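You operate a simulated robot arm through the tools that you are given. There is no shell and no other tool. Be economical: measure what you need, move in short steps, check, and stop when the job is done.

You are at the controls of a simulated two-armed robot. One attempt, no reset.

JOB
Pick up the carton from the top of the grey table with one hand, pass it to the other hand and put it on the shelf under the grey table. Set down upright: carton.
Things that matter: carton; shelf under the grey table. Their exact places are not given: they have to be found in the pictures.

The check looks at the end state, three seconds after you hand in, the way a careful person would. Anything else that was tipped, shoved, dropped, spilled or broken makes it a failure.

ROBOT AND FRAMES
Two 7-joint arms with two-finger parallel grippers on one trunk, on a base that drives. Base frame: it is fixed to the floor where the robot stands at the start and does not move with it; the origin is under the middle of the robot, x ahead of it, y to its left, z up; the surface under the hand at the start is at about z = 860. Lengths are in mm, angles in rad, forces in N, time in s.
The left shoulder is at the start at [50, 209, 1196], the right one opposite. With the tool pointing down near the work surface each hand reaches from about 260 to 900 mm from the robot's upright axis, wherever it stands, measured 20 degrees to its own side. Places, roughly: shelf under the grey table [700, -200, 200]. Payload 4.4 kg a hand.
The tool frame of a hand sits at the grasp point between the pads (the TCP): z along the fingers, y along the line on which they close. The tips reach 23 mm beyond it. The gripper opens to 94 mm. The fingers are 38 mm wide and 10 mm thick; the gripper's body (54 by 96 mm) begins 39 mm behind the TCP.
Orientation is that of the tool frame in the base frame, as a unit quaternion [x, y, z, w]. With the fingers straight down and closing along the base's y, the tool's x points along the base's -x, its y along +y and its z along -z.

CONTROLS
- The arms move only by the tool step_arm. It takes "left_series", "right_series" or both (then of equal length, played together; a hand with none holds still); each is a list of rows, each an object (a shift or turn left out is 0, a gripper value left out holds the last) with "dr": the turn, a rotation vector about the base's x, y, z in rad, a list of three; "translation": the shift along the base's x, y, z in mm, a list of three; "grip": the finger opening in mm, from 0 to 94. In form: [{"dr": [rx, ry, rz], "translation": [tx, ty, tz], "grip": grip}, ...]. A call has 1 to 20 rows; each row is the pose to reach, as a shift and turn from the pose commanded when the call began. A row lasts 0.2 s, in which the tool goes at most 50 mm and 0.15 rad; a call with a longer step from one row to the next is refused whole, and so is a gripper value outside its range. Where a pose cannot be reached the arm comes as near as it can. A force on the tool above 40 N (or 10 N above the force at the start of the call, whichever is more), or a blocked arm, ends the call early, and 0.2 s more pass. The fingers move at their own pace (about 108 mm/s each) and stop on an object; they squeeze with about 36 N. The grip force told is the motor's: it shows also when the fingers shut on nothing. Time passes only in rows, and 0.2 s behind the last, so rows that repeat a pose let the fingers close. The reply holds the time, the measured pose of the TCP, the force on the tool along the base axes, the opening and the grip force, in the units named above and with some noise, with the torque about the TCP (base axes, N m) and any sound that the robot's microphone picked up.
- Cameras (640 x 400 px; columns grow to the right, rows downward): "scene" is now at [143.6, -15.4, 1345.7]; the picture's right is [-0.22, -0.98, 0.00], its down [-0.75, 0.17, -0.64] and it looks along [0.62, -0.14, -0.77] (base axes); focal length 214 px, centre (320, 200). "left" rides on the left gripper at [86, -16, -74] in its tool frame; the picture's right is [0.18, 0.98, 0.00], its down [-0.58, 0.11, -0.81] and it looks along [-0.79, 0.15, 0.59] (tool axes); focal length 243 px, centre (320, 200). "right" rides on the right gripper at [86, 16, -74] in its tool frame; the picture's right is [-0.18, 0.98, 0.00], its down [-0.58, -0.11, -0.81] and it looks along [-0.79, -0.15, 0.59] (tool axes); focal length 243 px, centre (320, 200).
- camera(camera): a new picture of that camera. It takes no simulated time.
- raise_lower(by): slides the trunk up (or, below 0, down) by that many mm; the arms and the scene camera ride with it, the base frame stays. It gives what a move gives, with no picture.
- drive_base(legs): drives the robot by 1 to 6 legs, each [ahead, left, turn to the left] in mm, mm and rad, along the robot's own axes; the way and the turn of a leg run together, so that a leg with both is an arc; at most 1500 mm and 3.142 rad a leg. The arms and the cameras ride along, it lands a little off, and it stops where it bumps. It gives what a move gives.
- head_to(pan, tilt): turns the head with the scene camera to pan (to the left, within 1.396 rad either way) and tilt (down, from -0.506 to 1.204), counted from straight ahead of the robot. It gives what a move gives.
- pixel_to_xyz(camera, pixels): there is no depth. For up to 12 entries [column, row, z] of the newest picture of that camera ("zoom" is the newest enlarged one), the place [x, y] in the base frame at which the ray of that pixel passes the height z, good to about 2 mm. It takes no simulated time.
- close_up(camera, box): a new picture of the part [left, top, right, bottom] of that camera's present view, enlarged. It takes no simulated time.
- close_job(): hands the job in; it is judged then, once.

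Work in short steps. Measure before you move; look again where a grasp or a placing could have gone wrong, and mend it. You have 80 turns and 70 pictures in all, those below and enlarged ones among them. Open the grippers and draw the arms clear of the work before you hand the job in, unless the task says otherwise; then end with one line.

The tools are called after "Emit:" as name(argument=value, ...) on one line, values as JSON. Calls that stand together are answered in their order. step_arm: Moves the arms, as the interface text tells. Its arguments: {"type":"object","properties":{"left_series":{"type":"array","items":{"type":"object","properties":{"dr":{"type":"array","items":{"type":"number"}},"translation":{"type":"array","items":{"type":"number"}},"grip":{"type":"number"}}}},"right_series":{"type":"array","items":{"type":"object","properties":{"dr":{"type":"array","items":{"type":"number"}},"translation":{"type":"array","items":{"type":"number"}},"grip":{"type":"number"}}}}},"required":[]} The other tools are called the same way: raise_lower (by) slides the trunk up or down; drive_base (legs) drives the base; head_to (pan, tilt) turns the head that bears the scene camera; camera (camera) takes a picture; pixel_to_xyz (camera, pixels) gives the place at which the rays of pixels pass given heights; close_up (camera, box) takes an enlarged picture of a part of a camera's view; close_job () hands the job in.

At the start:

```text
clock: 0.0
left_tool_pos: [576.1, 183.1, 1158.0]
left_tool_rot: [0.0, 1.0, 0.0, 0.0]
left_contact_force: [-0.4, 0.1, -0.5]
left_wrist_torque: [0.0, -0.01, -0.01]
left_grip_width: 93.8
left_grasp_force: 0.1
right_tool_pos: [552.8, -340.9, 1141.2]
right_tool_rot: [0.0, 1.0, 0.0, 0.0]
right_contact_force: [0.7, 0.8, -1.1]
right_wrist_torque: [0.01, 0.01, 0.0]
right_grip_width: 93.9
right_grasp_force: 0.1
trunk travel left (down, up): [-275.0, 288.0]
robot x, y, heading: [-4.4, -1.0, -0.001]
head pan, tilt: [-0.218, 0.878]
```

scene: 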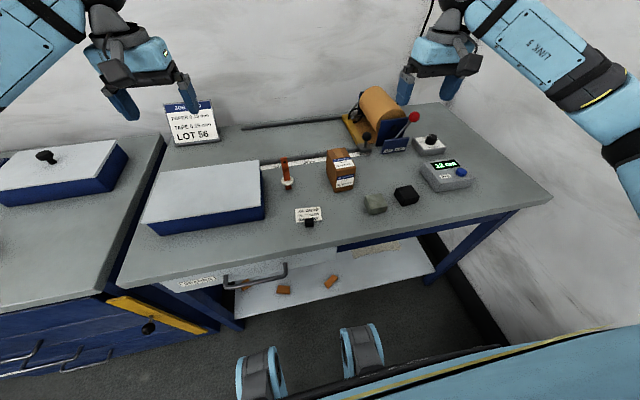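
right: 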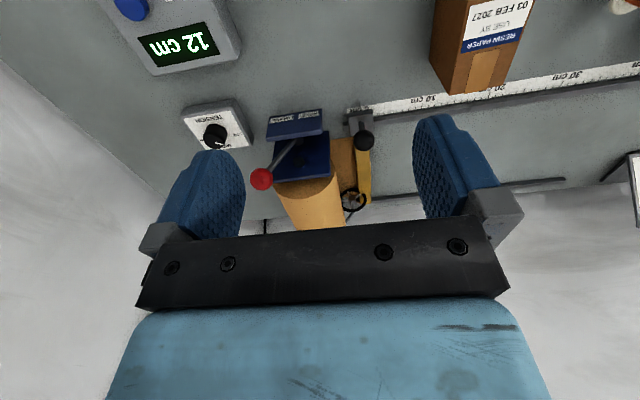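
left: 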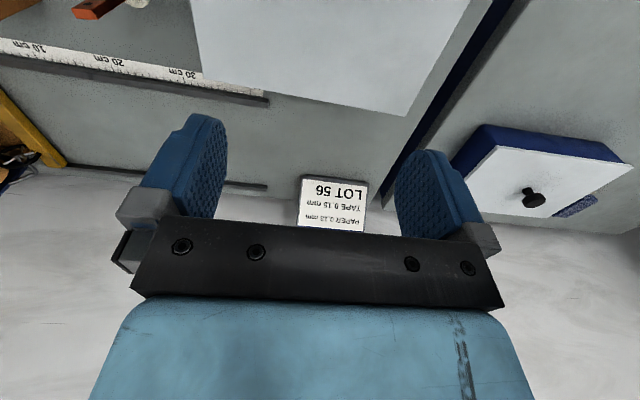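

The carton seems to be the brown box at about (341,170) on the table; the shelf is the white board below at about (330,280). I enlarge both and measure.

Emit:
close_up(camera="scene", box=[260, 120, 460, 245])

Emit:
close_up(camera="scene", box=[160, 200, 480, 400])

Emit:
pixel_to_xyz(camera="scene", pixels=[[333, 190, 860], [354, 187, 860], [234, 318, 200], [432, 273, 200], [245, 275, 200], [284, 290, 200], [331, 281, 200], [120, 287, 860], [550, 197, 860]])

```text
3.20 times, centred on (360, 182) of scene
```

zoom: 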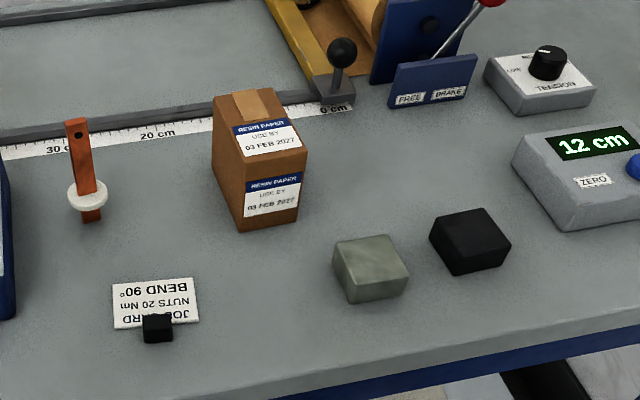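

```text
2.00 times, centred on (320, 300) of scene
```

zoom: 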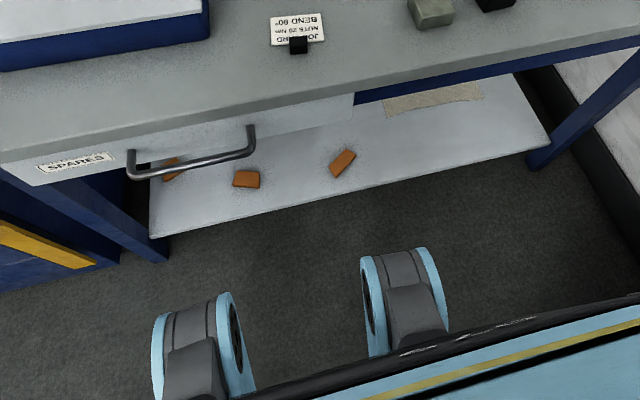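

```text
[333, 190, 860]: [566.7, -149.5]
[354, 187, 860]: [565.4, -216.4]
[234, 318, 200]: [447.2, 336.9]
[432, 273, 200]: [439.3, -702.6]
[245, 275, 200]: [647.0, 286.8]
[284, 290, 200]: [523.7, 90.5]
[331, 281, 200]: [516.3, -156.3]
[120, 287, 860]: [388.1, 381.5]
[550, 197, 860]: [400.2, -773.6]
```

The carton (with "RESIN PAPER" label) stands around (341,170). I measure its corners at several heights to get its size, and the shelf's and robot's front positions.

Emit:
pixel_to_xyz(camera="scene", pixels=[[335.9, 192.5, 860], [354, 189.4, 860], [326.6, 171.6, 860], [335, 169, 960], [355.9, 166.9, 960], [326.6, 150.3, 960], [348.4, 148.1, 960], [335, 169, 980], [335, 169, 940], [366, 136, 930], [260, 345, 0], [362, 325, 0]])

Emit:
close_up(camera="right", box=[320, 0, 640, 200])

```text
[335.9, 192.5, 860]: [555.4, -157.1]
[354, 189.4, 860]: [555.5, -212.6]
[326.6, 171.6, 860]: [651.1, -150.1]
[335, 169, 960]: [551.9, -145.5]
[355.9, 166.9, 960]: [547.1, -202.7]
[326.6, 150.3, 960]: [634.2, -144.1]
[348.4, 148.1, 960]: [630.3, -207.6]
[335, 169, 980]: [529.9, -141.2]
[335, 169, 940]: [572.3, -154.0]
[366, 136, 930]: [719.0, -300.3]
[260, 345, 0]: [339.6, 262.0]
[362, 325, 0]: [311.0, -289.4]
```

```text
2.00 times, centred on (480, 100) of right
```

zoom: 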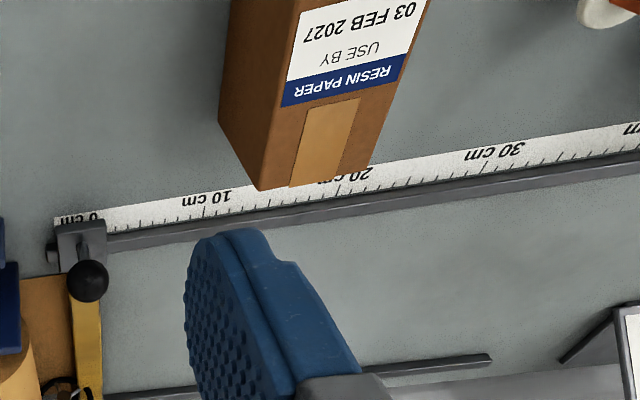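

The carton spans about x 553–645, y −148…−212, about 97 mm tall. I'll use the left hand for the pick: move it above, and shift the right hand aside.

Emit:
step_arm(left_series=[{"translation": [0, -45, 0]}, {"translation": [0, -90, 0]}, {"translation": [0, -135, 0]}, {"translation": [0, -180, 0]}, {"translation": [0, -225, 0]}, {"translation": [0, -270, 0]}, {"translation": [10, -315, 0]}, {"translation": [20, -360, 0]}], right_series=[{"translation": [0, -45, 0]}, {"translation": [0, -90, 0]}, {"translation": [0, -135, 0]}, {"translation": [0, -180, 0]}, {"translation": [-20, -200, 0]}, {"translation": [-40, -200, 0]}, {"translation": [-60, -200, 0]}, {"translation": [-80, -200, 0]}])

Emit:
camera(camera="scene")

Emit:
camera(camera="left")

```text
clock: 1.8
left_tool_pos: [599.2, -181.2, 1158.3]
left_tool_rot: [-0.001, 1.0, 0.001, 0.001]
left_contact_force: [-0.1, -0.6, -0.2]
left_wrist_torque: [0.04, 0.0, -0.03]
left_grip_width: 94.4
left_grasp_force: 0.0
right_tool_pos: [470.6, -544.9, 1139.6]
right_tool_rot: [0.0, 1.0, 0.001, 0.001]
right_contact_force: [0.0, -0.7, -0.1]
right_wrist_torque: [0.02, 0.0, -0.01]
right_grip_width: 93.9
right_grasp_force: 0.0
trunk travel left (down, up): [-275.0, 288.0]
robot x, y, heading: [3.0, -1.7, -0.002]
head pan, tilt: [-0.218, 0.878]
```

```text
63 pictures are left
```

scene: 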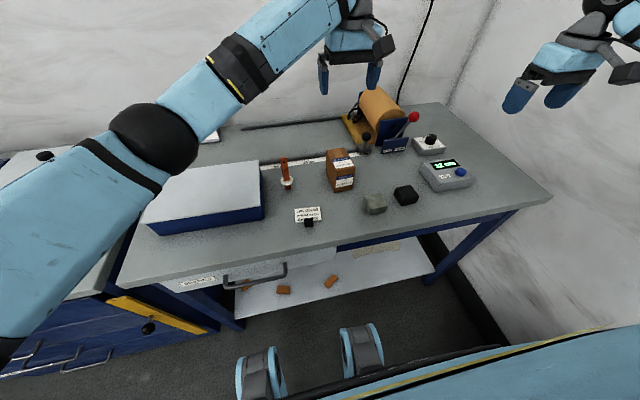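

```text
62 pictures are left
```

left: 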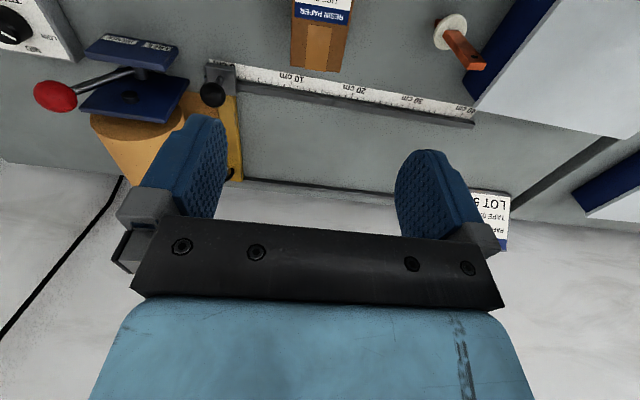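

The left cam shows the carton's far top edge at (292,68)–(339,72). I measure it at heights around 957 to check yaw and y.

Emit:
close_up(camera="left", box=[240, 0, 400, 100])

Emit:
pixel_to_xyz(camera="left", pixels=[[292, 68, 957], [339, 72, 957], [295, 0, 957], [352, 0, 957]])

```text
4.00 times, centred on (320, 50) of left
```

zoom: 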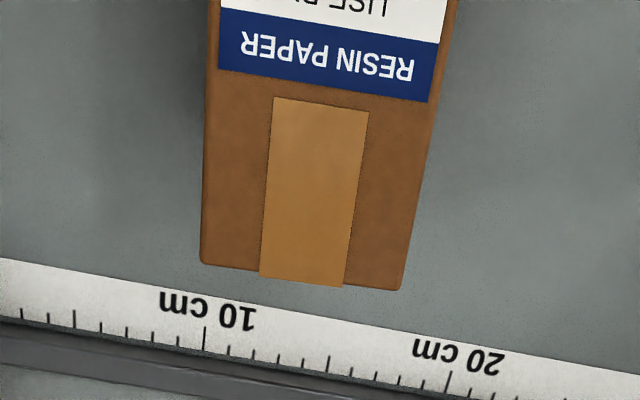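

```text
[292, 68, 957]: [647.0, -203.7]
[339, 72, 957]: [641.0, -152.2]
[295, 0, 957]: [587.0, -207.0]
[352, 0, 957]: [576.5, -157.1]
```

The carton's top is centred near (598,−180), yaw ≈ +0.06, ~54 mm wide. I'll grip the rear upper part with the left hand (leaving the front low part for the right hand). I descend to just above it and look.

Emit:
step_arm(left_series=[{"translation": [8, 0, -45], "dr": [0, 0, 0.06]}, {"translation": [16, 0, -90], "dr": [0, 0, 0.06]}, {"translation": [25, 0, -130], "dr": [0, 0, 0.06]}, {"translation": [25, 0, -145], "dr": [0, 0, 0.06]}, {"translation": [25, 0, -145], "dr": [0, 0, 0.06]}])

Emit:
camera(camera="left")

Emit:
close_up(camera="scene", box=[260, 80, 460, 205])

```text
clock: 3.0
left_tool_pos: [623.5, -175.1, 1012.6]
left_tool_rot: [-0.031, 1.0, 0.0, 0.0]
left_contact_force: [0.2, -0.6, -0.1]
left_wrist_torque: [-0.01, -0.02, -0.02]
left_grip_width: 94.2
left_grasp_force: 0.0
right_tool_pos: [473.9, -542.8, 1140.7]
right_tool_rot: [0.0, 1.0, 0.0, 0.0]
right_contact_force: [-0.2, 1.0, 0.1]
right_wrist_torque: [-0.02, -0.03, 0.01]
right_grip_width: 93.8
right_grasp_force: 0.1
trunk travel left (down, up): [-275.0, 288.0]
robot x, y, heading: [0.8, -2.3, -0.0]
head pan, tilt: [-0.218, 0.878]
```

```text
60 pictures are left
```

left: 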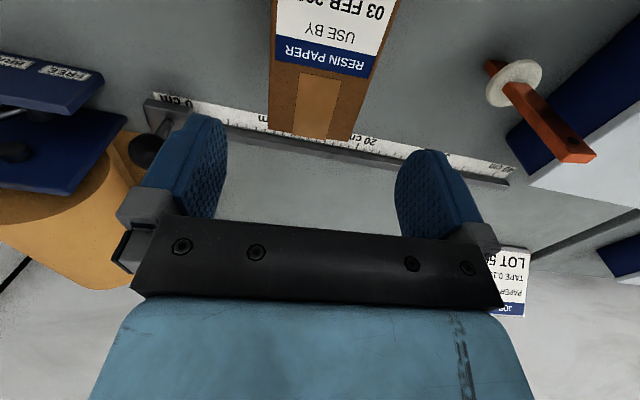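

```text
3.20 times, centred on (360, 142) of scene
```

zoom: 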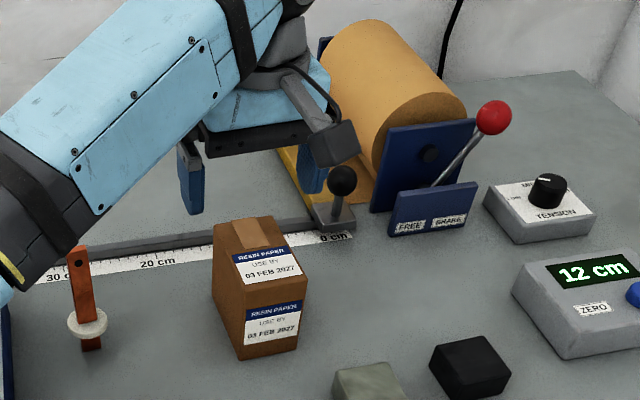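

The carton's rear top edge is at about (268,136)–(350,140) in the left view; I recheck its place at the assumed top height.

Emit:
close_up(camera="left", box=[220, 40, 412, 160])

Emit:
pixel_to_xyz(camera="left", pixels=[[268, 136, 957], [350, 140, 957], [272, 0, 957], [397, 0, 957], [268, 136, 947], [268, 136, 967], [350, 140, 947], [350, 140, 967]])

```text
3.33 times, centred on (316, 100) of left
```

zoom: 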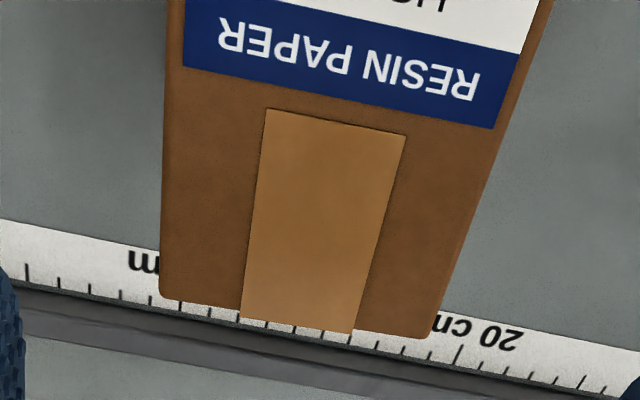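

```text
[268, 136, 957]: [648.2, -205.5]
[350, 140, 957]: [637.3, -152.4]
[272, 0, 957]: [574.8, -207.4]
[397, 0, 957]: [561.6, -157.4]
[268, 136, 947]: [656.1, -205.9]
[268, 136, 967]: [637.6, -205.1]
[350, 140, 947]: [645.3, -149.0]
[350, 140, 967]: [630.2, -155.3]
```

Rear edge at x≈642, mid y≈−179; I shift −4 in y, descend to z≈945 and close.

Emit:
step_arm(left_series=[{"translation": [0, -4, -30]}, {"translation": [0, -4, -55]}, {"translation": [0, -4, -67]}, {"translation": [0, -4, -67]}, {"translation": [0, -4, -67], "grip": 40}, {"translation": [0, -4, -67], "grip": 40}, {"translation": [0, -4, -67], "grip": 40}])

Emit:
camera(camera="left")

```text
clock: 4.6
left_tool_pos: [621.5, -178.2, 946.4]
left_tool_rot: [-0.029, 1.0, 0.0, 0.0]
left_contact_force: [-0.2, 0.1, -0.1]
left_wrist_torque: [-0.12, -0.11, 0.03]
left_grip_width: 57.9
left_grasp_force: 35.8
right_tool_pos: [473.0, -543.5, 1139.9]
right_tool_rot: [0.0, 1.0, 0.0, 0.0]
right_contact_force: [0.1, -0.1, -0.5]
right_wrist_torque: [0.01, 0.0, -0.01]
right_grip_width: 94.1
right_grasp_force: 0.0
trunk travel left (down, up): [-275.0, 288.0]
robot x, y, heading: [3.5, 0.5, -0.0]
head pan, tilt: [-0.218, 0.878]
```

```text
57 pictures are left
```

left: 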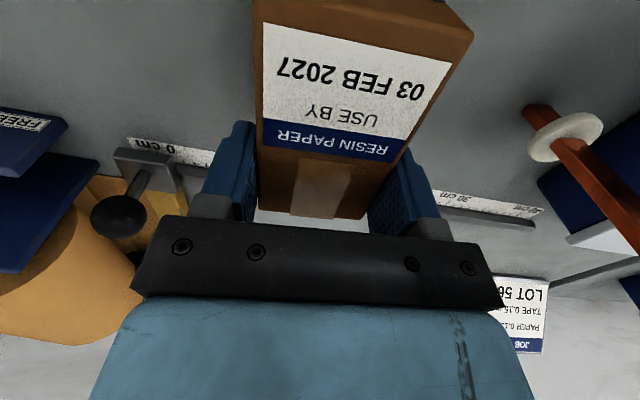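

Gripped at 57.9 mm width. I lift straight up 150 mm and check.

Emit:
step_arm(left_series=[{"translation": [0, 0, 15], "grip": 40}, {"translation": [0, 0, 50], "grip": 40}, {"translation": [0, 0, 95], "grip": 40}, {"translation": [0, 0, 140], "grip": 40}, {"translation": [0, 0, 185], "grip": 40}, {"translation": [-25, 10, 220], "grip": 40}, {"translation": [-50, 20, 220], "grip": 40}])

Emit:
camera(camera="scene")

Emit:
camera(camera="left")

```text
clock: 6.2
left_tool_pos: [572.7, -162.5, 1166.3]
left_tool_rot: [-0.03, 1.0, 0.0, 0.0]
left_contact_force: [0.2, 0.5, -3.4]
left_wrist_torque: [-0.01, -0.11, 0.03]
left_grip_width: 57.7
left_grasp_force: 36.7
right_tool_pos: [474.2, -542.7, 1140.8]
right_tool_rot: [0.0, 1.0, 0.0, 0.0]
right_contact_force: [-0.4, 0.2, 0.1]
right_wrist_torque: [0.0, 0.0, 0.0]
right_grip_width: 94.0
right_grasp_force: 0.2
trunk travel left (down, up): [-275.0, 288.0]
robot x, y, heading: [-2.3, -0.5, -0.002]
head pan, tilt: [-0.218, 0.878]
```

```text
56 pictures are left
```

scene: 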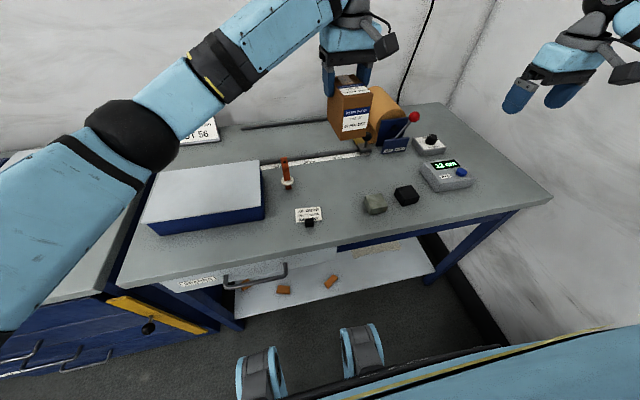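

```text
55 pictures are left
```

left: 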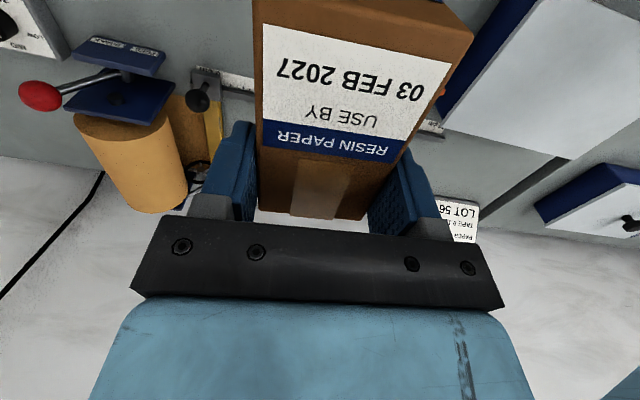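

Carton held firmly (≈3.5 N). Now I move it 70 mm forward and pitch the right gripper about 60° forward, staging it at the side.

Emit:
step_arm(left_series=[{"translation": [20, 0, 0], "grip": 40}, {"translation": [40, 0, 0], "grip": 40}, {"translation": [60, 0, 0], "grip": 40}, {"translation": [70, 0, 0], "grip": 40}, {"translation": [70, 0, 0], "grip": 40}, {"translation": [70, 0, 0], "grip": 40}, {"translation": [70, 0, 0], "grip": 40}, {"translation": [70, 0, 0], "grip": 40}, {"translation": [70, 0, 0], "grip": 40}], right_series=[{"translation": [0, 0, 10], "dr": [0, -0.13, 0]}, {"translation": [0, 20, 20], "dr": [0, -0.26, 0]}, {"translation": [0, 40, 30], "dr": [0, -0.39, 0]}, {"translation": [0, 60, 40], "dr": [0, -0.52, 0]}, {"translation": [0, 80, 45], "dr": [0, -0.65, 0]}, {"translation": [0, 100, 45], "dr": [0, -0.78, 0]}, {"translation": [0, 120, 45], "dr": [0, -0.91, 0]}, {"translation": [0, 130, 45], "dr": [0, -1.05, 0]}, {"translation": [0, 130, 45], "dr": [0, -1.05, 0]}])

Emit:
camera(camera="right")

Emit:
camera(camera="scene")

```text
clock: 8.2
left_tool_pos: [640.0, -162.0, 1165.5]
left_tool_rot: [-0.03, 1.0, 0.0, -0.001]
left_contact_force: [-0.6, 0.2, -3.2]
left_wrist_torque: [-0.01, -0.02, 0.0]
left_grip_width: 57.7
left_grasp_force: 36.0
right_tool_pos: [474.3, -411.2, 1183.2]
right_tool_rot: [0.0, 0.865, 0.0, 0.502]
right_contact_force: [-0.3, -0.4, 0.4]
right_wrist_torque: [0.01, 0.0, 0.01]
right_grip_width: 94.0
right_grasp_force: 0.2
trunk travel left (down, up): [-275.0, 288.0]
robot x, y, heading: [3.5, -0.2, 0.002]
head pan, tilt: [-0.218, 0.878]
```

```text
54 pictures are left
```

right: 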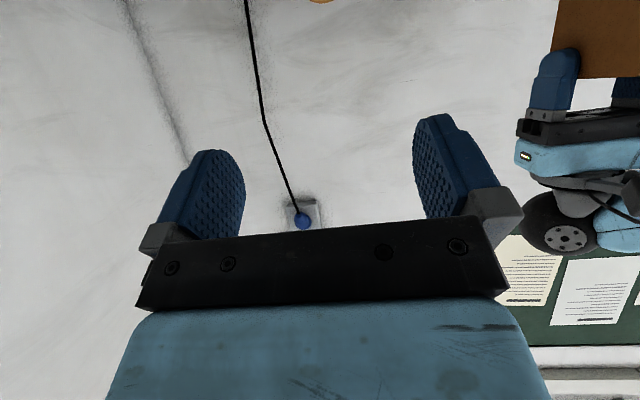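

```text
53 pictures are left
```

scene: 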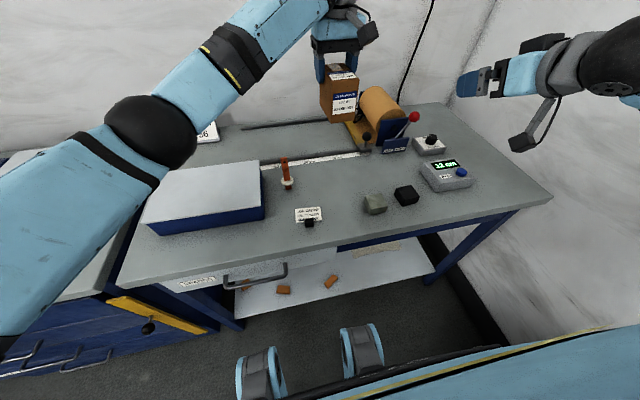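

Orientation reached. Now I square the carton's yaw and bring the right gripper in line ~110 mm short of it, then look.

Emit:
step_arm(left_series=[{"dr": [0, 0, -0.03], "grip": 40}, {"dr": [0, 0, -0.06], "grip": 40}, {"dr": [0, 0, -0.06], "grip": 40}, {"dr": [0, 0, -0.06], "grip": 40}, {"dr": [0, 0, -0.06], "grip": 40}, {"dr": [0, 0, -0.06], "grip": 40}, {"dr": [0, 0, -0.06], "grip": 40}], right_series=[{"translation": [0, 45, 0]}, {"translation": [0, 90, 0]}, {"translation": [5, 135, 0]}, {"translation": [10, 180, 0]}, {"translation": [15, 220, 0]}, {"translation": [20, 250, -4]}, {"translation": [20, 250, -4]}])

Emit:
camera(camera="right")

Emit:
close_up(camera="scene", box=[220, 0, 476, 160])

```text
clock: 9.8
left_tool_pos: [640.2, -161.9, 1166.1]
left_tool_rot: [0.0, 1.0, 0.0, 0.001]
left_contact_force: [0.0, 0.2, -4.6]
left_wrist_torque: [0.05, -0.06, 0.01]
left_grip_width: 57.9
left_grasp_force: 35.4
right_tool_pos: [492.6, -161.4, 1182.1]
right_tool_rot: [0.001, 0.865, 0.0, 0.501]
right_contact_force: [0.5, 0.1, -0.3]
right_wrist_torque: [0.01, 0.02, 0.0]
right_grip_width: 94.1
right_grasp_force: 0.0
trunk travel left (down, up): [-275.0, 288.0]
robot x, y, heading: [-0.4, 4.9, 0.005]
head pan, tilt: [-0.218, 0.878]
```

```text
52 pictures are left
```

right: 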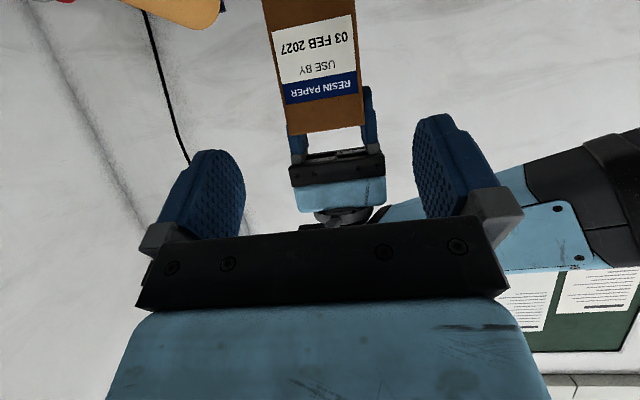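

```text
2.50 times, centred on (348, 80) of scene
```

zoom: 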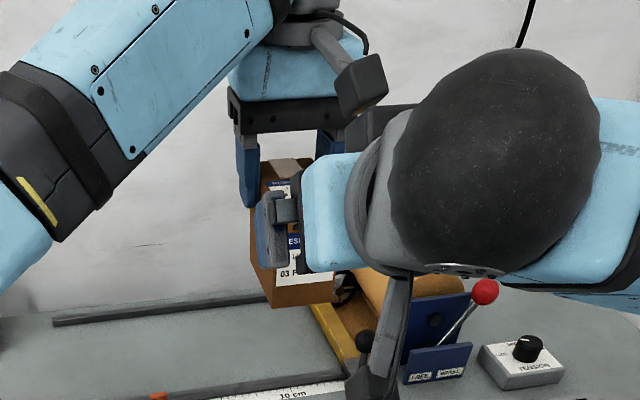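

The carton's front top edge appears at (288,134)–(364,130) in the right view. I check it against the predicted height.

Emit:
pixel_to_xyz(camera="right", pixels=[[288, 134, 1178], [364, 130, 1178], [288, 134, 1170], [364, 130, 1170], [288, 134, 1186], [364, 130, 1186]])

```text
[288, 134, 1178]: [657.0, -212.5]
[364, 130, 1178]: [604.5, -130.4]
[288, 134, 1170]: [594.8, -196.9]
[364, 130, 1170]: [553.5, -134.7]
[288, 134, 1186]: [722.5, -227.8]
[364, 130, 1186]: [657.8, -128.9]
```

Alignment is good (carton centre y≈−165). I advance the right hand along its finger axis in stages, first about 75 mm.

Emit:
step_arm(right_series=[{"translation": [22, -1, -12]}, {"translation": [44, -2, -25]}, {"translation": [65, -3, -38]}, {"translation": [65, -3, -38]}])

Emit:
camera(camera="right")

Emit:
close_up(camera="scene", box=[220, 0, 476, 160])

Emit:
camera(camera="left")

```text
clock: 10.8
left_tool_pos: [640.8, -161.7, 1166.4]
left_tool_rot: [0.001, 1.0, 0.0, 0.0]
left_contact_force: [-0.1, 0.7, -3.3]
left_wrist_torque: [-0.04, -0.07, 0.0]
left_grip_width: 57.7
left_grasp_force: 36.1
right_tool_pos: [560.0, -164.0, 1141.7]
right_tool_rot: [0.0, 0.865, 0.0, 0.502]
right_contact_force: [0.2, -0.5, -0.8]
right_wrist_torque: [-0.02, 0.0, 0.01]
right_grip_width: 93.8
right_grasp_force: 0.0
trunk travel left (down, up): [-275.0, 288.0]
robot x, y, heading: [-0.8, 0.3, 0.002]
head pan, tilt: [-0.218, 0.878]
```

```text
50 pictures are left
```

right: 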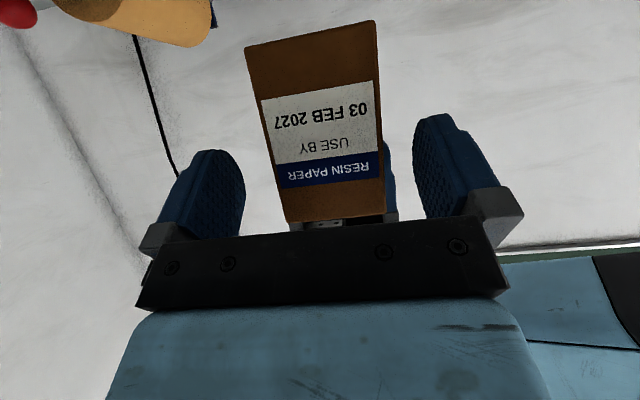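

```text
2.50 times, centred on (348, 80) of scene
```

zoom: 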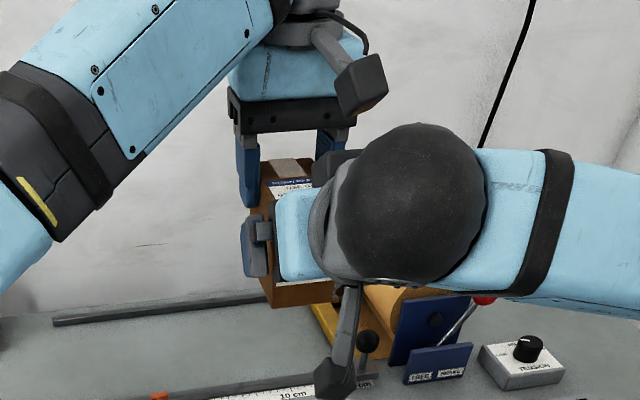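

```text
48 pictures are left
```

left: 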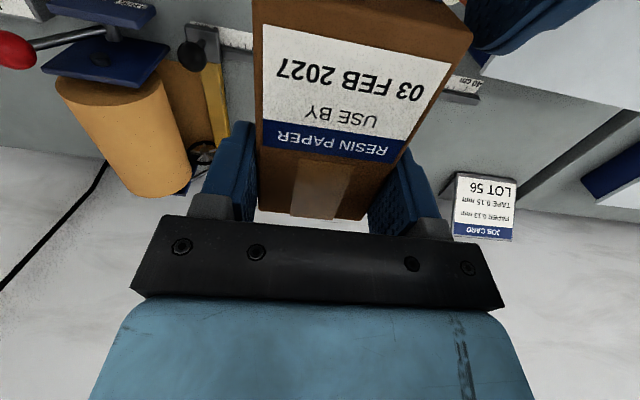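

Carton is between the right fingers; clear of the left camera. I check the bottom front edge (245,47)–(377,21) before the last ~30 mm.

Emit:
pixel_to_xyz(camera="right", pixels=[[245, 47, 1080], [377, 21, 1080], [245, 47, 1075], [377, 21, 1075], [245, 47, 1085], [377, 21, 1085], [288, 222, 1170], [385, 213, 1170]])

```text
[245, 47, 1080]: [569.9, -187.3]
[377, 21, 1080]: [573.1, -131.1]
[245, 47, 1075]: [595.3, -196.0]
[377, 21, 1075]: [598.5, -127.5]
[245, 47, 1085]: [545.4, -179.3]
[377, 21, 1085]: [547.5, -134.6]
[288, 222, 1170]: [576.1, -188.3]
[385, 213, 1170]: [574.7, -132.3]
```

Front face at x≈572, centre y≈−160, bottom z≈1080. I advance the last 26 mm to (586,−161,1124) and close the right gripper.

Emit:
step_arm(right_series=[{"translation": [13, 3, -9]}, {"translation": [26, 3, -17]}, {"translation": [26, 3, -17]}, {"translation": [26, 3, -17], "grip": 40}, {"translation": [26, 3, -17], "grip": 40}, {"translation": [26, 3, -17], "grip": 40}, {"translation": [26, 3, -17], "grip": 40}])

Emit:
camera(camera="right")

Emit:
camera(camera="scene")

```text
clock: 12.4
left_tool_pos: [641.4, -161.8, 1167.1]
left_tool_rot: [-0.001, 1.0, 0.0, 0.0]
left_contact_force: [-0.5, -6.2, -1.8]
left_wrist_torque: [-0.17, 0.18, 0.52]
left_grip_width: 57.9
left_grasp_force: 35.8
right_tool_pos: [583.6, -161.9, 1126.0]
right_tool_rot: [-0.001, 0.866, 0.001, 0.501]
right_contact_force: [1.6, 5.8, 0.2]
right_wrist_torque: [-0.07, -0.11, -0.21]
right_grip_width: 58.0
right_grasp_force: 36.1
trunk travel left (down, up): [-275.0, 288.0]
robot x, y, heading: [1.8, -1.4, -0.0]
head pan, tilt: [-0.218, 0.878]
```

```text
47 pictures are left
```

right: 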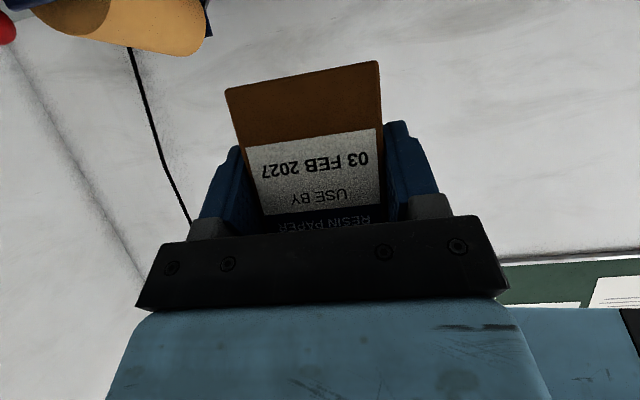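

```text
46 pictures are left
```

scene: 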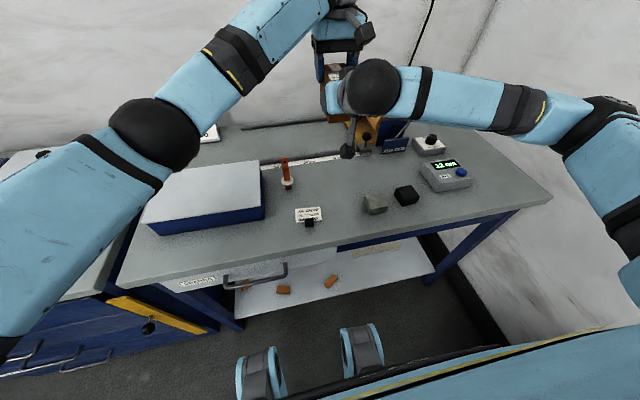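

Both hands hold the carton (58 mm, 36 N). I open the left and raise it straight up.

Emit:
step_arm(left_series=[{"grip": 94}, {"grip": 94}, {"grip": 94}, {"translation": [0, 0, 30], "grip": 94}, {"translation": [0, 0, 70], "grip": 94}, {"translation": [0, 0, 110], "grip": 94}, {"translation": [0, 45, 120], "grip": 94}, {"translation": [0, 90, 120], "grip": 94}, {"translation": [0, 135, 120], "grip": 94}, {"translation": [0, 180, 120], "grip": 94}, {"translation": [0, 225, 120], "grip": 94}, {"translation": [0, 270, 120], "grip": 94}, {"translation": [-20, 315, 120], "grip": 94}])

Emit:
camera(camera="right")

Emit:
camera(camera="scene")

```text
clock: 15.2
left_tool_pos: [619.6, 157.6, 1287.4]
left_tool_rot: [0.0, 1.0, -0.001, 0.0]
left_contact_force: [-0.2, 0.9, -0.4]
left_wrist_torque: [-0.01, -0.03, -0.03]
left_grip_width: 94.1
left_grasp_force: 0.1
right_tool_pos: [583.8, -159.9, 1126.7]
right_tool_rot: [0.0, 0.865, -0.001, 0.502]
right_contact_force: [0.0, 0.1, -0.3]
right_wrist_torque: [-0.04, 0.09, -0.01]
right_grip_width: 57.7
right_grasp_force: 36.1
trunk travel left (down, up): [-275.0, 288.0]
robot x, y, heading: [-4.4, -1.0, -0.006]
head pan, tilt: [-0.218, 0.878]
```

```text
45 pictures are left
```

right: 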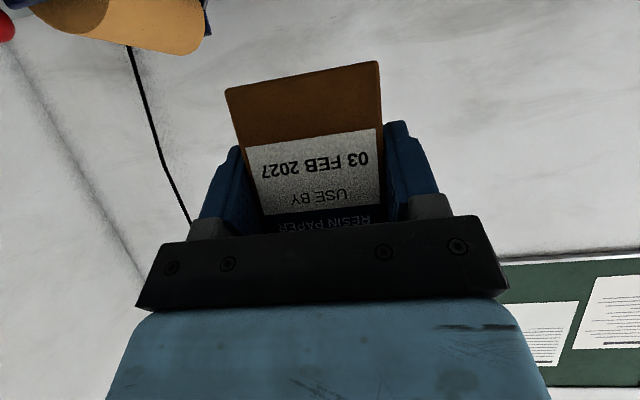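

```text
44 pictures are left
```

scene: 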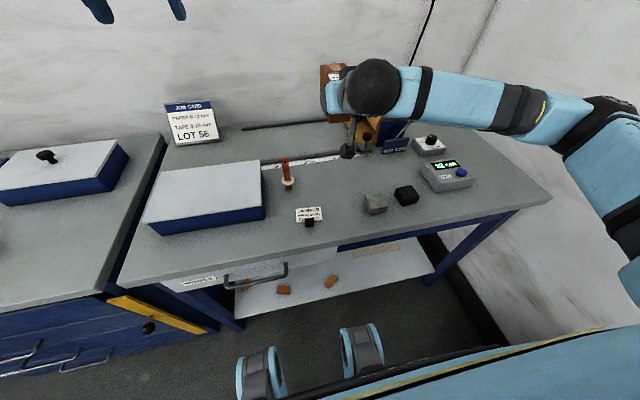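

Handover done; the carton is unchanged in the right grip. Next: drive back 450 mm so there's room to lower it in front of the table, and look.

Emit:
drive_base(legs=[[-450, 0, 0]])

Emit:
head_to(pan=-0.3, tilt=0.7)

Emit:
camera(camera="scene")

```text
clock: 17.0
left_tool_pos: [403.7, 173.4, 1289.6]
left_tool_rot: [-0.01, 1.0, -0.001, 0.002]
left_contact_force: [-0.1, 0.7, 0.3]
left_wrist_torque: [0.0, 0.01, -0.02]
left_grip_width: 94.2
left_grasp_force: 0.0
right_tool_pos: [373.8, -143.3, 1125.9]
right_tool_rot: [-0.01, 0.865, 0.005, 0.501]
right_contact_force: [-0.3, 0.6, 0.4]
right_wrist_torque: [-0.04, 0.08, -0.02]
right_grip_width: 57.8
right_grasp_force: 36.2
trunk travel left (down, up): [-275.0, 288.0]
robot x, y, heading: [-210.2, 4.4, 0.024]
head pan, tilt: [-0.218, 0.878]
stopped in leg 1: the robot was blocked; the commanded pose is now the measured one
```

```text
clock: 17.7
left_tool_pos: [406.9, 170.3, 1287.5]
left_tool_rot: [-0.01, 1.0, 0.001, 0.001]
left_contact_force: [-0.2, -0.2, 0.3]
left_wrist_torque: [0.01, -0.01, -0.02]
left_grip_width: 93.9
left_grasp_force: 0.1
right_tool_pos: [376.0, -145.8, 1123.0]
right_tool_rot: [-0.01, 0.866, 0.006, 0.5]
right_contact_force: [0.0, -0.3, 0.4]
right_wrist_torque: [-0.01, 0.12, -0.04]
right_grip_width: 57.8
right_grasp_force: 36.5
trunk travel left (down, up): [-275.0, 288.0]
robot x, y, heading: [-211.5, 4.8, 0.025]
head pan, tilt: [-0.3, 0.7]
```

```text
43 pictures are left
```

scene: 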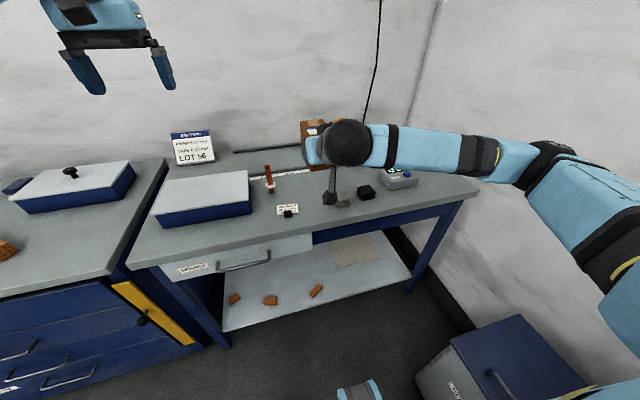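

The base was blocked at x≈−210. I look to the sides to see what it touched.

Emit:
head_to(pan=-1.39, tilt=0.8)

Emit:
camera(camera="scene")

Emit:
head_to(pan=1.39, tilt=0.8)

Emit:
camera(camera="scene")

```text
clock: 19.0
left_tool_pos: [405.6, 170.8, 1288.2]
left_tool_rot: [-0.009, 1.0, 0.0, 0.001]
left_contact_force: [-0.9, -0.3, -1.1]
left_wrist_torque: [-0.01, 0.05, 0.02]
left_grip_width: 94.0
left_grasp_force: 0.1
right_tool_pos: [376.1, -146.3, 1123.8]
right_tool_rot: [-0.009, 0.866, 0.005, 0.5]
right_contact_force: [0.5, 0.7, -0.2]
right_wrist_torque: [0.0, 0.09, 0.0]
right_grip_width: 57.9
right_grasp_force: 36.1
trunk travel left (down, up): [-275.0, 288.0]
robot x, y, heading: [-208.8, 5.3, 0.019]
head pan, tilt: [-1.389, 0.799]
```

```text
42 pictures are left
```

scene: 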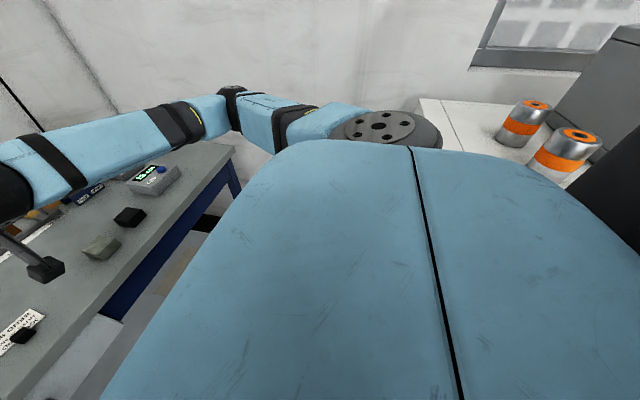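

```text
clock: 21.5
left_tool_pos: [405.9, 170.6, 1288.2]
left_tool_rot: [-0.01, 1.0, 0.0, 0.0]
left_contact_force: [-0.4, 0.4, -0.1]
left_wrist_torque: [-0.03, 0.0, 0.0]
left_grip_width: 94.3
left_grasp_force: 0.0
right_tool_pos: [376.8, -146.7, 1125.1]
right_tool_rot: [-0.01, 0.866, 0.006, 0.5]
right_contact_force: [0.3, 0.7, 0.0]
right_wrist_torque: [0.01, 0.1, -0.02]
right_grip_width: 57.7
right_grasp_force: 35.5
trunk travel left (down, up): [-275.0, 288.0]
robot x, y, heading: [-207.9, 5.4, 0.024]
head pan, tilt: [1.389, 0.799]
```

```text
41 pictures are left
```

scene: 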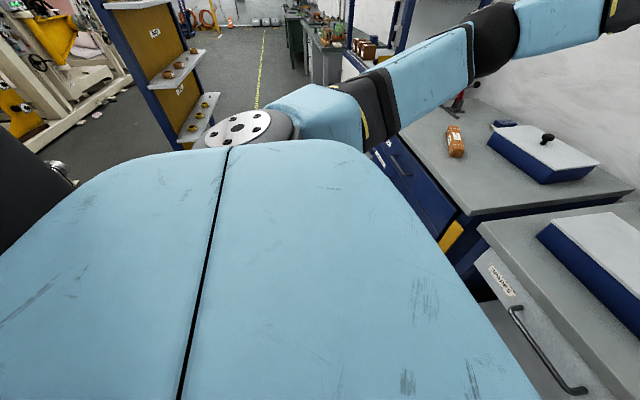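

Behind the robot is a counter; it only touched. I have enough room: pull the right hand in to x≈265, y≈−340 (carton's far face ≈345, table edge ≈390), turn the head to watch.

Emit:
step_arm(right_series=[{"translation": [-20, -35, 0], "grip": 40}, {"translation": [-40, -70, 0], "grip": 40}, {"translation": [-60, -105, 0], "grip": 40}, {"translation": [-80, -140, 0], "grip": 40}, {"translation": [-98, -170, 0], "grip": 40}, {"translation": [-111, -194, 0], "grip": 40}, {"translation": [-111, -194, 0], "grip": 40}])

Emit:
head_to(pan=-0.4, tilt=0.9)

Emit:
camera(camera="scene")

```text
clock: 23.1
left_tool_pos: [405.7, 170.8, 1287.0]
left_tool_rot: [-0.009, 1.0, 0.0, 0.0]
left_contact_force: [0.7, 0.5, -0.3]
left_wrist_torque: [-0.02, -0.01, 0.01]
left_grip_width: 94.0
left_grasp_force: 0.0
right_tool_pos: [272.1, -341.7, 1123.9]
right_tool_rot: [-0.009, 0.866, 0.004, 0.5]
right_contact_force: [0.9, 1.0, 0.8]
right_wrist_torque: [-0.05, 0.09, -0.01]
right_grip_width: 57.8
right_grasp_force: 35.7
right hand out of reach, approached as far as the arm can: row 6, 7
trunk travel left (down, up): [-275.0, 288.0]
robot x, y, heading: [-211.3, 5.0, 0.022]
head pan, tilt: [1.389, 0.799]
```

```text
clock: 24.9
left_tool_pos: [405.2, 170.2, 1287.7]
left_tool_rot: [-0.01, 1.0, -0.001, 0.0]
left_contact_force: [0.0, -0.2, 0.0]
left_wrist_torque: [0.04, 0.01, -0.01]
left_grip_width: 94.1
left_grasp_force: 0.1
right_tool_pos: [272.4, -341.6, 1124.0]
right_tool_rot: [-0.01, 0.866, 0.006, 0.5]
right_contact_force: [-0.3, 0.4, 0.1]
right_wrist_torque: [-0.01, 0.14, -0.02]
right_grip_width: 57.7
right_grasp_force: 36.1
trunk travel left (down, up): [-275.0, 288.0]
robot x, y, heading: [-209.0, 4.8, 0.02]
head pan, tilt: [-0.4, 0.901]
```

```text
40 pictures are left
```

scene: 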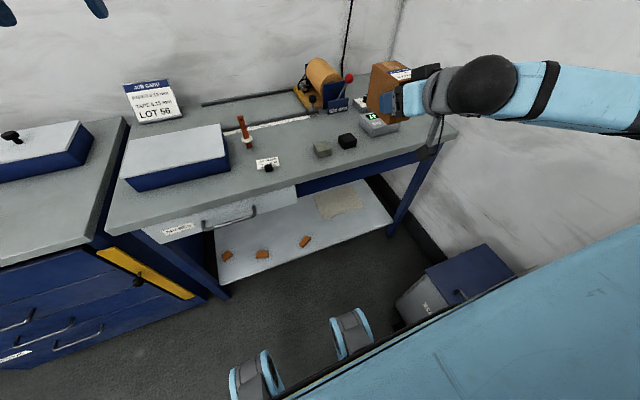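

Carton clear. I measure the shelf edge, patch, blocks, table edge, and bin.

Emit:
pixel_to_xyz(camera="scene", pixels=[[220, 284, 200], [392, 222, 200], [305, 253, 200], [304, 241, 200], [262, 254, 200], [315, 193, 200], [327, 219, 200], [363, 208, 200], [104, 234, 860], [458, 138, 860], [396, 296, 350], [345, 315, 150]])

Emit:
close_up(camera="scene", box=[190, 140, 510, 340])

```text
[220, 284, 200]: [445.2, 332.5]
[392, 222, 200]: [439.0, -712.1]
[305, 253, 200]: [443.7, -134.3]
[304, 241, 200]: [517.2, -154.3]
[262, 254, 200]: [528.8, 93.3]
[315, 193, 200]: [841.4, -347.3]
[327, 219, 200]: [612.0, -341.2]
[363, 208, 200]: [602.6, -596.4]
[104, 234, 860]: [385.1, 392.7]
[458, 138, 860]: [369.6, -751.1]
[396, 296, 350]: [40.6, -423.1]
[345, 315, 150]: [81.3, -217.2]
```

```text
2.00 times, centred on (350, 240) of scene
```

zoom: 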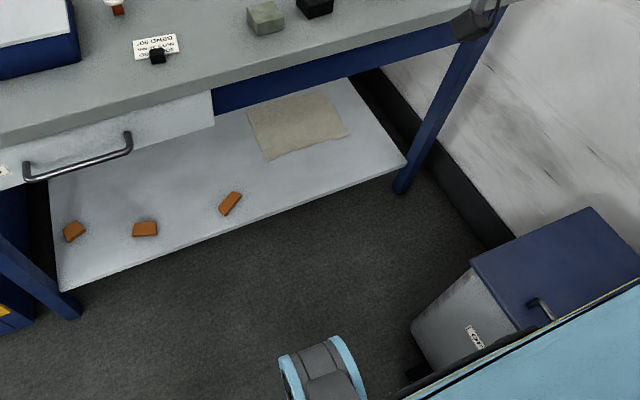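

Shelf surface z≈200, front edge x≈443; the cardboard sheet lies x>600; blocks at y>−170. I'll target carton centre about (542,−340). Lower the trunk in part and check the clearance to the table edge (~26 mm expected).

Emit:
raise_lower(by=-140)

Emit:
camera(camera="scene")

Emit:
camera(camera="right")

```text
clock: 26.5
left_tool_pos: [405.8, 170.1, 1148.5]
left_tool_rot: [-0.01, 1.0, 0.0, 0.001]
left_contact_force: [0.1, 0.1, 0.9]
left_wrist_torque: [0.02, 0.0, -0.02]
left_grip_width: 94.2
left_grasp_force: 0.0
right_tool_pos: [272.2, -340.7, 984.5]
right_tool_rot: [-0.009, 0.866, 0.005, 0.5]
right_contact_force: [-0.4, 0.6, -0.3]
right_wrist_torque: [-0.06, 0.14, -0.03]
right_grip_width: 57.9
right_grasp_force: 36.6
trunk travel left (down, up): [-135.0, 428.0]
robot x, y, heading: [-211.3, 5.1, 0.022]
head pan, tilt: [-0.4, 0.901]
```

```text
38 pictures are left
```

scene: 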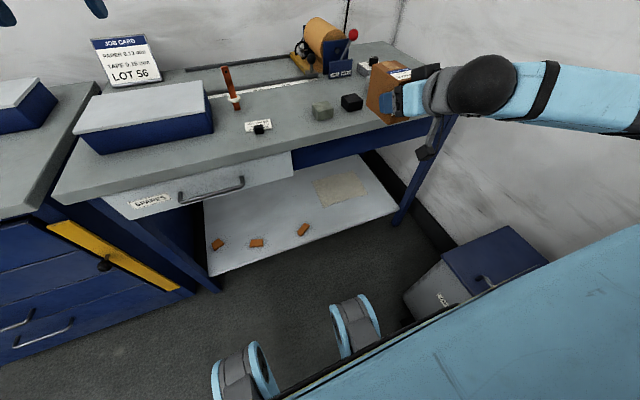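

```text
37 pictures are left
```

right: 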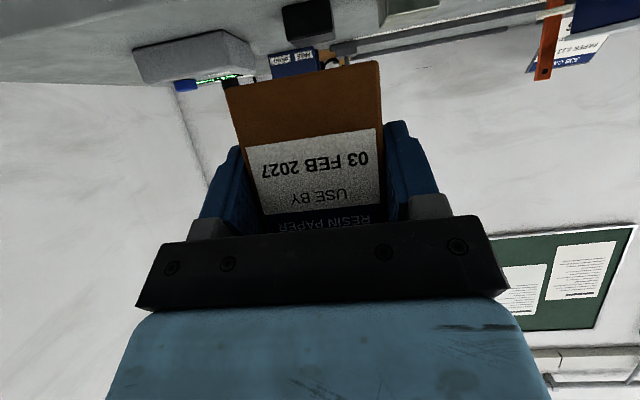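

I verify the table's front-edge x near y=−340 with an enlarged view.

Emit:
close_up(camera="scene", box=[260, 60, 460, 185])

Emit:
pixel_to_xyz(camera="scene", pixels=[[200, 173, 860], [290, 147, 860], [340, 132, 860], [367, 125, 860], [384, 124, 940], [367, 111, 940], [411, 85, 1030]])

```text
3.20 times, centred on (360, 122) of scene
```

zoom: 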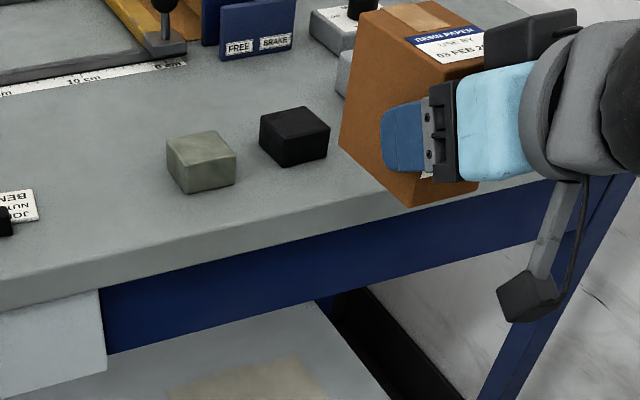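

```text
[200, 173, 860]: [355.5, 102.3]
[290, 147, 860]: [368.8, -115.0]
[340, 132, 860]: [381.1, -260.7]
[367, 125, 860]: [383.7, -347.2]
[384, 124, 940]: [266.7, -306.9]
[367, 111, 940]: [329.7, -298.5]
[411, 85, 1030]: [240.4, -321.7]
```

Carton far face at x≈350, table edge ≈380: ~30 mm clear. Continue lowering the trunk to its end.

Emit:
raise_lower(by=-134)

Emit:
close_up(camera="scene", box=[260, 40, 580, 240])

```text
clock: 28.1
left_tool_pos: [405.6, 171.1, 1013.4]
left_tool_rot: [-0.01, 1.0, 0.001, 0.001]
left_contact_force: [-0.4, 0.7, 0.8]
left_wrist_torque: [-0.01, 0.02, 0.0]
left_grip_width: 94.0
left_grasp_force: 0.0
right_tool_pos: [271.7, -340.2, 850.5]
right_tool_rot: [-0.009, 0.866, 0.005, 0.5]
right_contact_force: [-0.5, -0.6, 0.3]
right_wrist_torque: [-0.05, 0.1, 0.02]
right_grip_width: 58.0
right_grasp_force: 36.0
trunk travel left (down, up): [-1.0, 562.0]
robot x, y, heading: [-208.1, 2.6, 0.023]
head pan, tilt: [-0.4, 0.901]
```

```text
2.00 times, centred on (420, 140) of scene
```

zoom: 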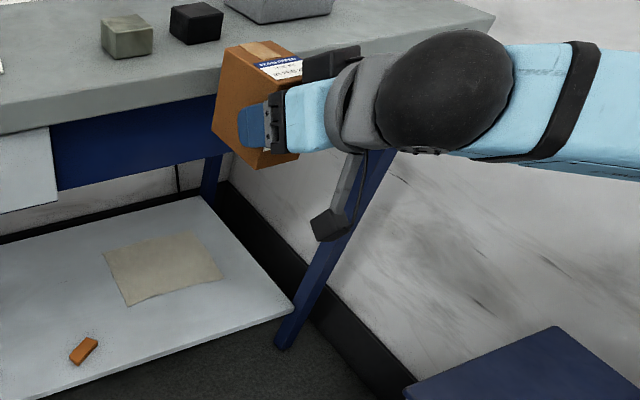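

Clear of the edge. Now lower the right arm 250 mm in front of the table, raising the left hand a little for clearance.

Emit:
step_arm(right_series=[{"translation": [0, 0, -40], "grip": 40}, {"translation": [0, 0, -80], "grip": 40}, {"translation": [0, 0, -120], "grip": 40}, {"translation": [0, 0, -160], "grip": 40}, {"translation": [0, 0, -205], "grip": 40}, {"translation": [0, 0, -250], "grip": 40}, {"translation": [0, 0, -250], "grip": 40}], left_series=[{"translation": [0, 0, 20]}, {"translation": [0, 0, 40]}, {"translation": [0, 0, 60]}, {"translation": [0, 0, 80]}, {"translation": [0, 0, 100]}, {"translation": [0, 0, 100]}, {"translation": [0, 0, 100]}])

Emit:
camera(camera="scene")

```text
clock: 29.9
left_tool_pos: [401.8, 189.0, 1107.4]
left_tool_rot: [-0.026, 1.0, 0.001, 0.002]
left_contact_force: [-1.0, 1.3, 1.0]
left_wrist_torque: [-0.07, -0.01, -0.01]
left_grip_width: 93.6
left_grasp_force: 0.0
right_tool_pos: [275.6, -330.2, 597.7]
right_tool_rot: [-0.039, 0.861, 0.043, 0.505]
right_contact_force: [-0.6, -0.4, -1.7]
right_wrist_torque: [-0.02, 0.1, -0.02]
right_grip_width: 57.8
right_grasp_force: 36.0
right hand out of reach, approached as far as the arm can: row 4, 5, 6, 7
trunk travel left (down, up): [-1.0, 562.0]
robot x, y, heading: [-206.9, 4.9, 0.06]
head pan, tilt: [-0.4, 0.901]
stopped in row 7 (right hand): the arm was blocked; the commanded pose is now the measured one
```

```text
34 pictures are left
```

scene: 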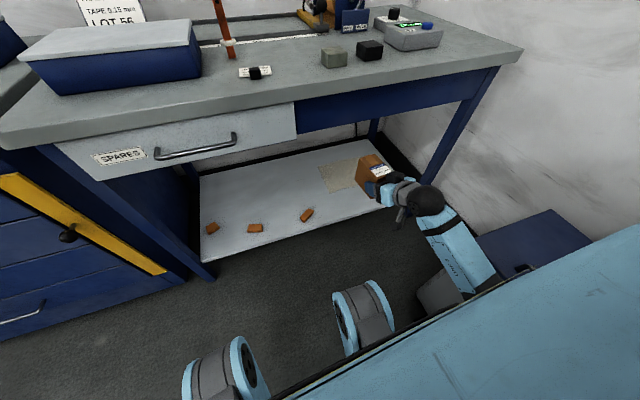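

The arm was blocked and the base turned slightly, so the elbow touched something to the right/behind. I look there.

Emit:
close_up(camera="scene", box=[320, 140, 640, 340])

Emit:
head_to(pan=-1.39, tilt=0.9)

Emit:
camera(camera="scene")

```text
2.00 times, centred on (480, 240) of scene
```

zoom: 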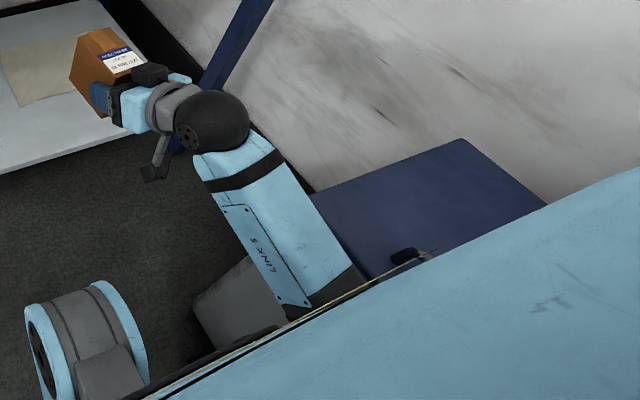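

```text
clock: 31.2
left_tool_pos: [405.3, 185.9, 1110.7]
left_tool_rot: [-0.025, 1.0, 0.003, -0.001]
left_contact_force: [0.9, -0.2, 0.1]
left_wrist_torque: [0.01, 0.01, 0.0]
left_grip_width: 94.1
left_grasp_force: 0.0
right_tool_pos: [275.8, -332.8, 600.2]
right_tool_rot: [-0.037, 0.862, 0.044, 0.504]
right_contact_force: [-0.5, -0.7, 0.3]
right_wrist_torque: [0.02, 0.1, -0.02]
right_grip_width: 57.7
right_grasp_force: 35.9
trunk travel left (down, up): [-1.0, 562.0]
robot x, y, heading: [-204.2, 1.4, 0.059]
head pan, tilt: [-1.389, 0.901]
```

```text
32 pictures are left
```

scene: 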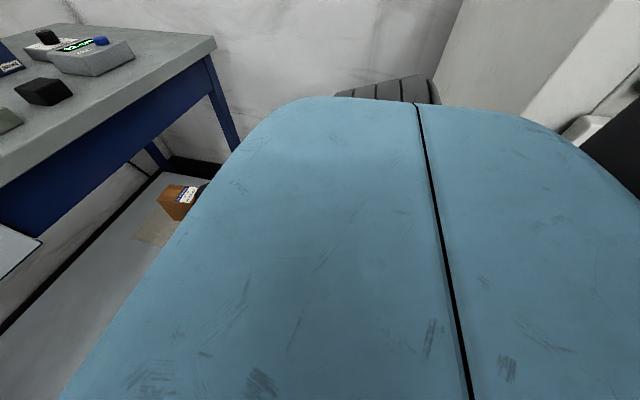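

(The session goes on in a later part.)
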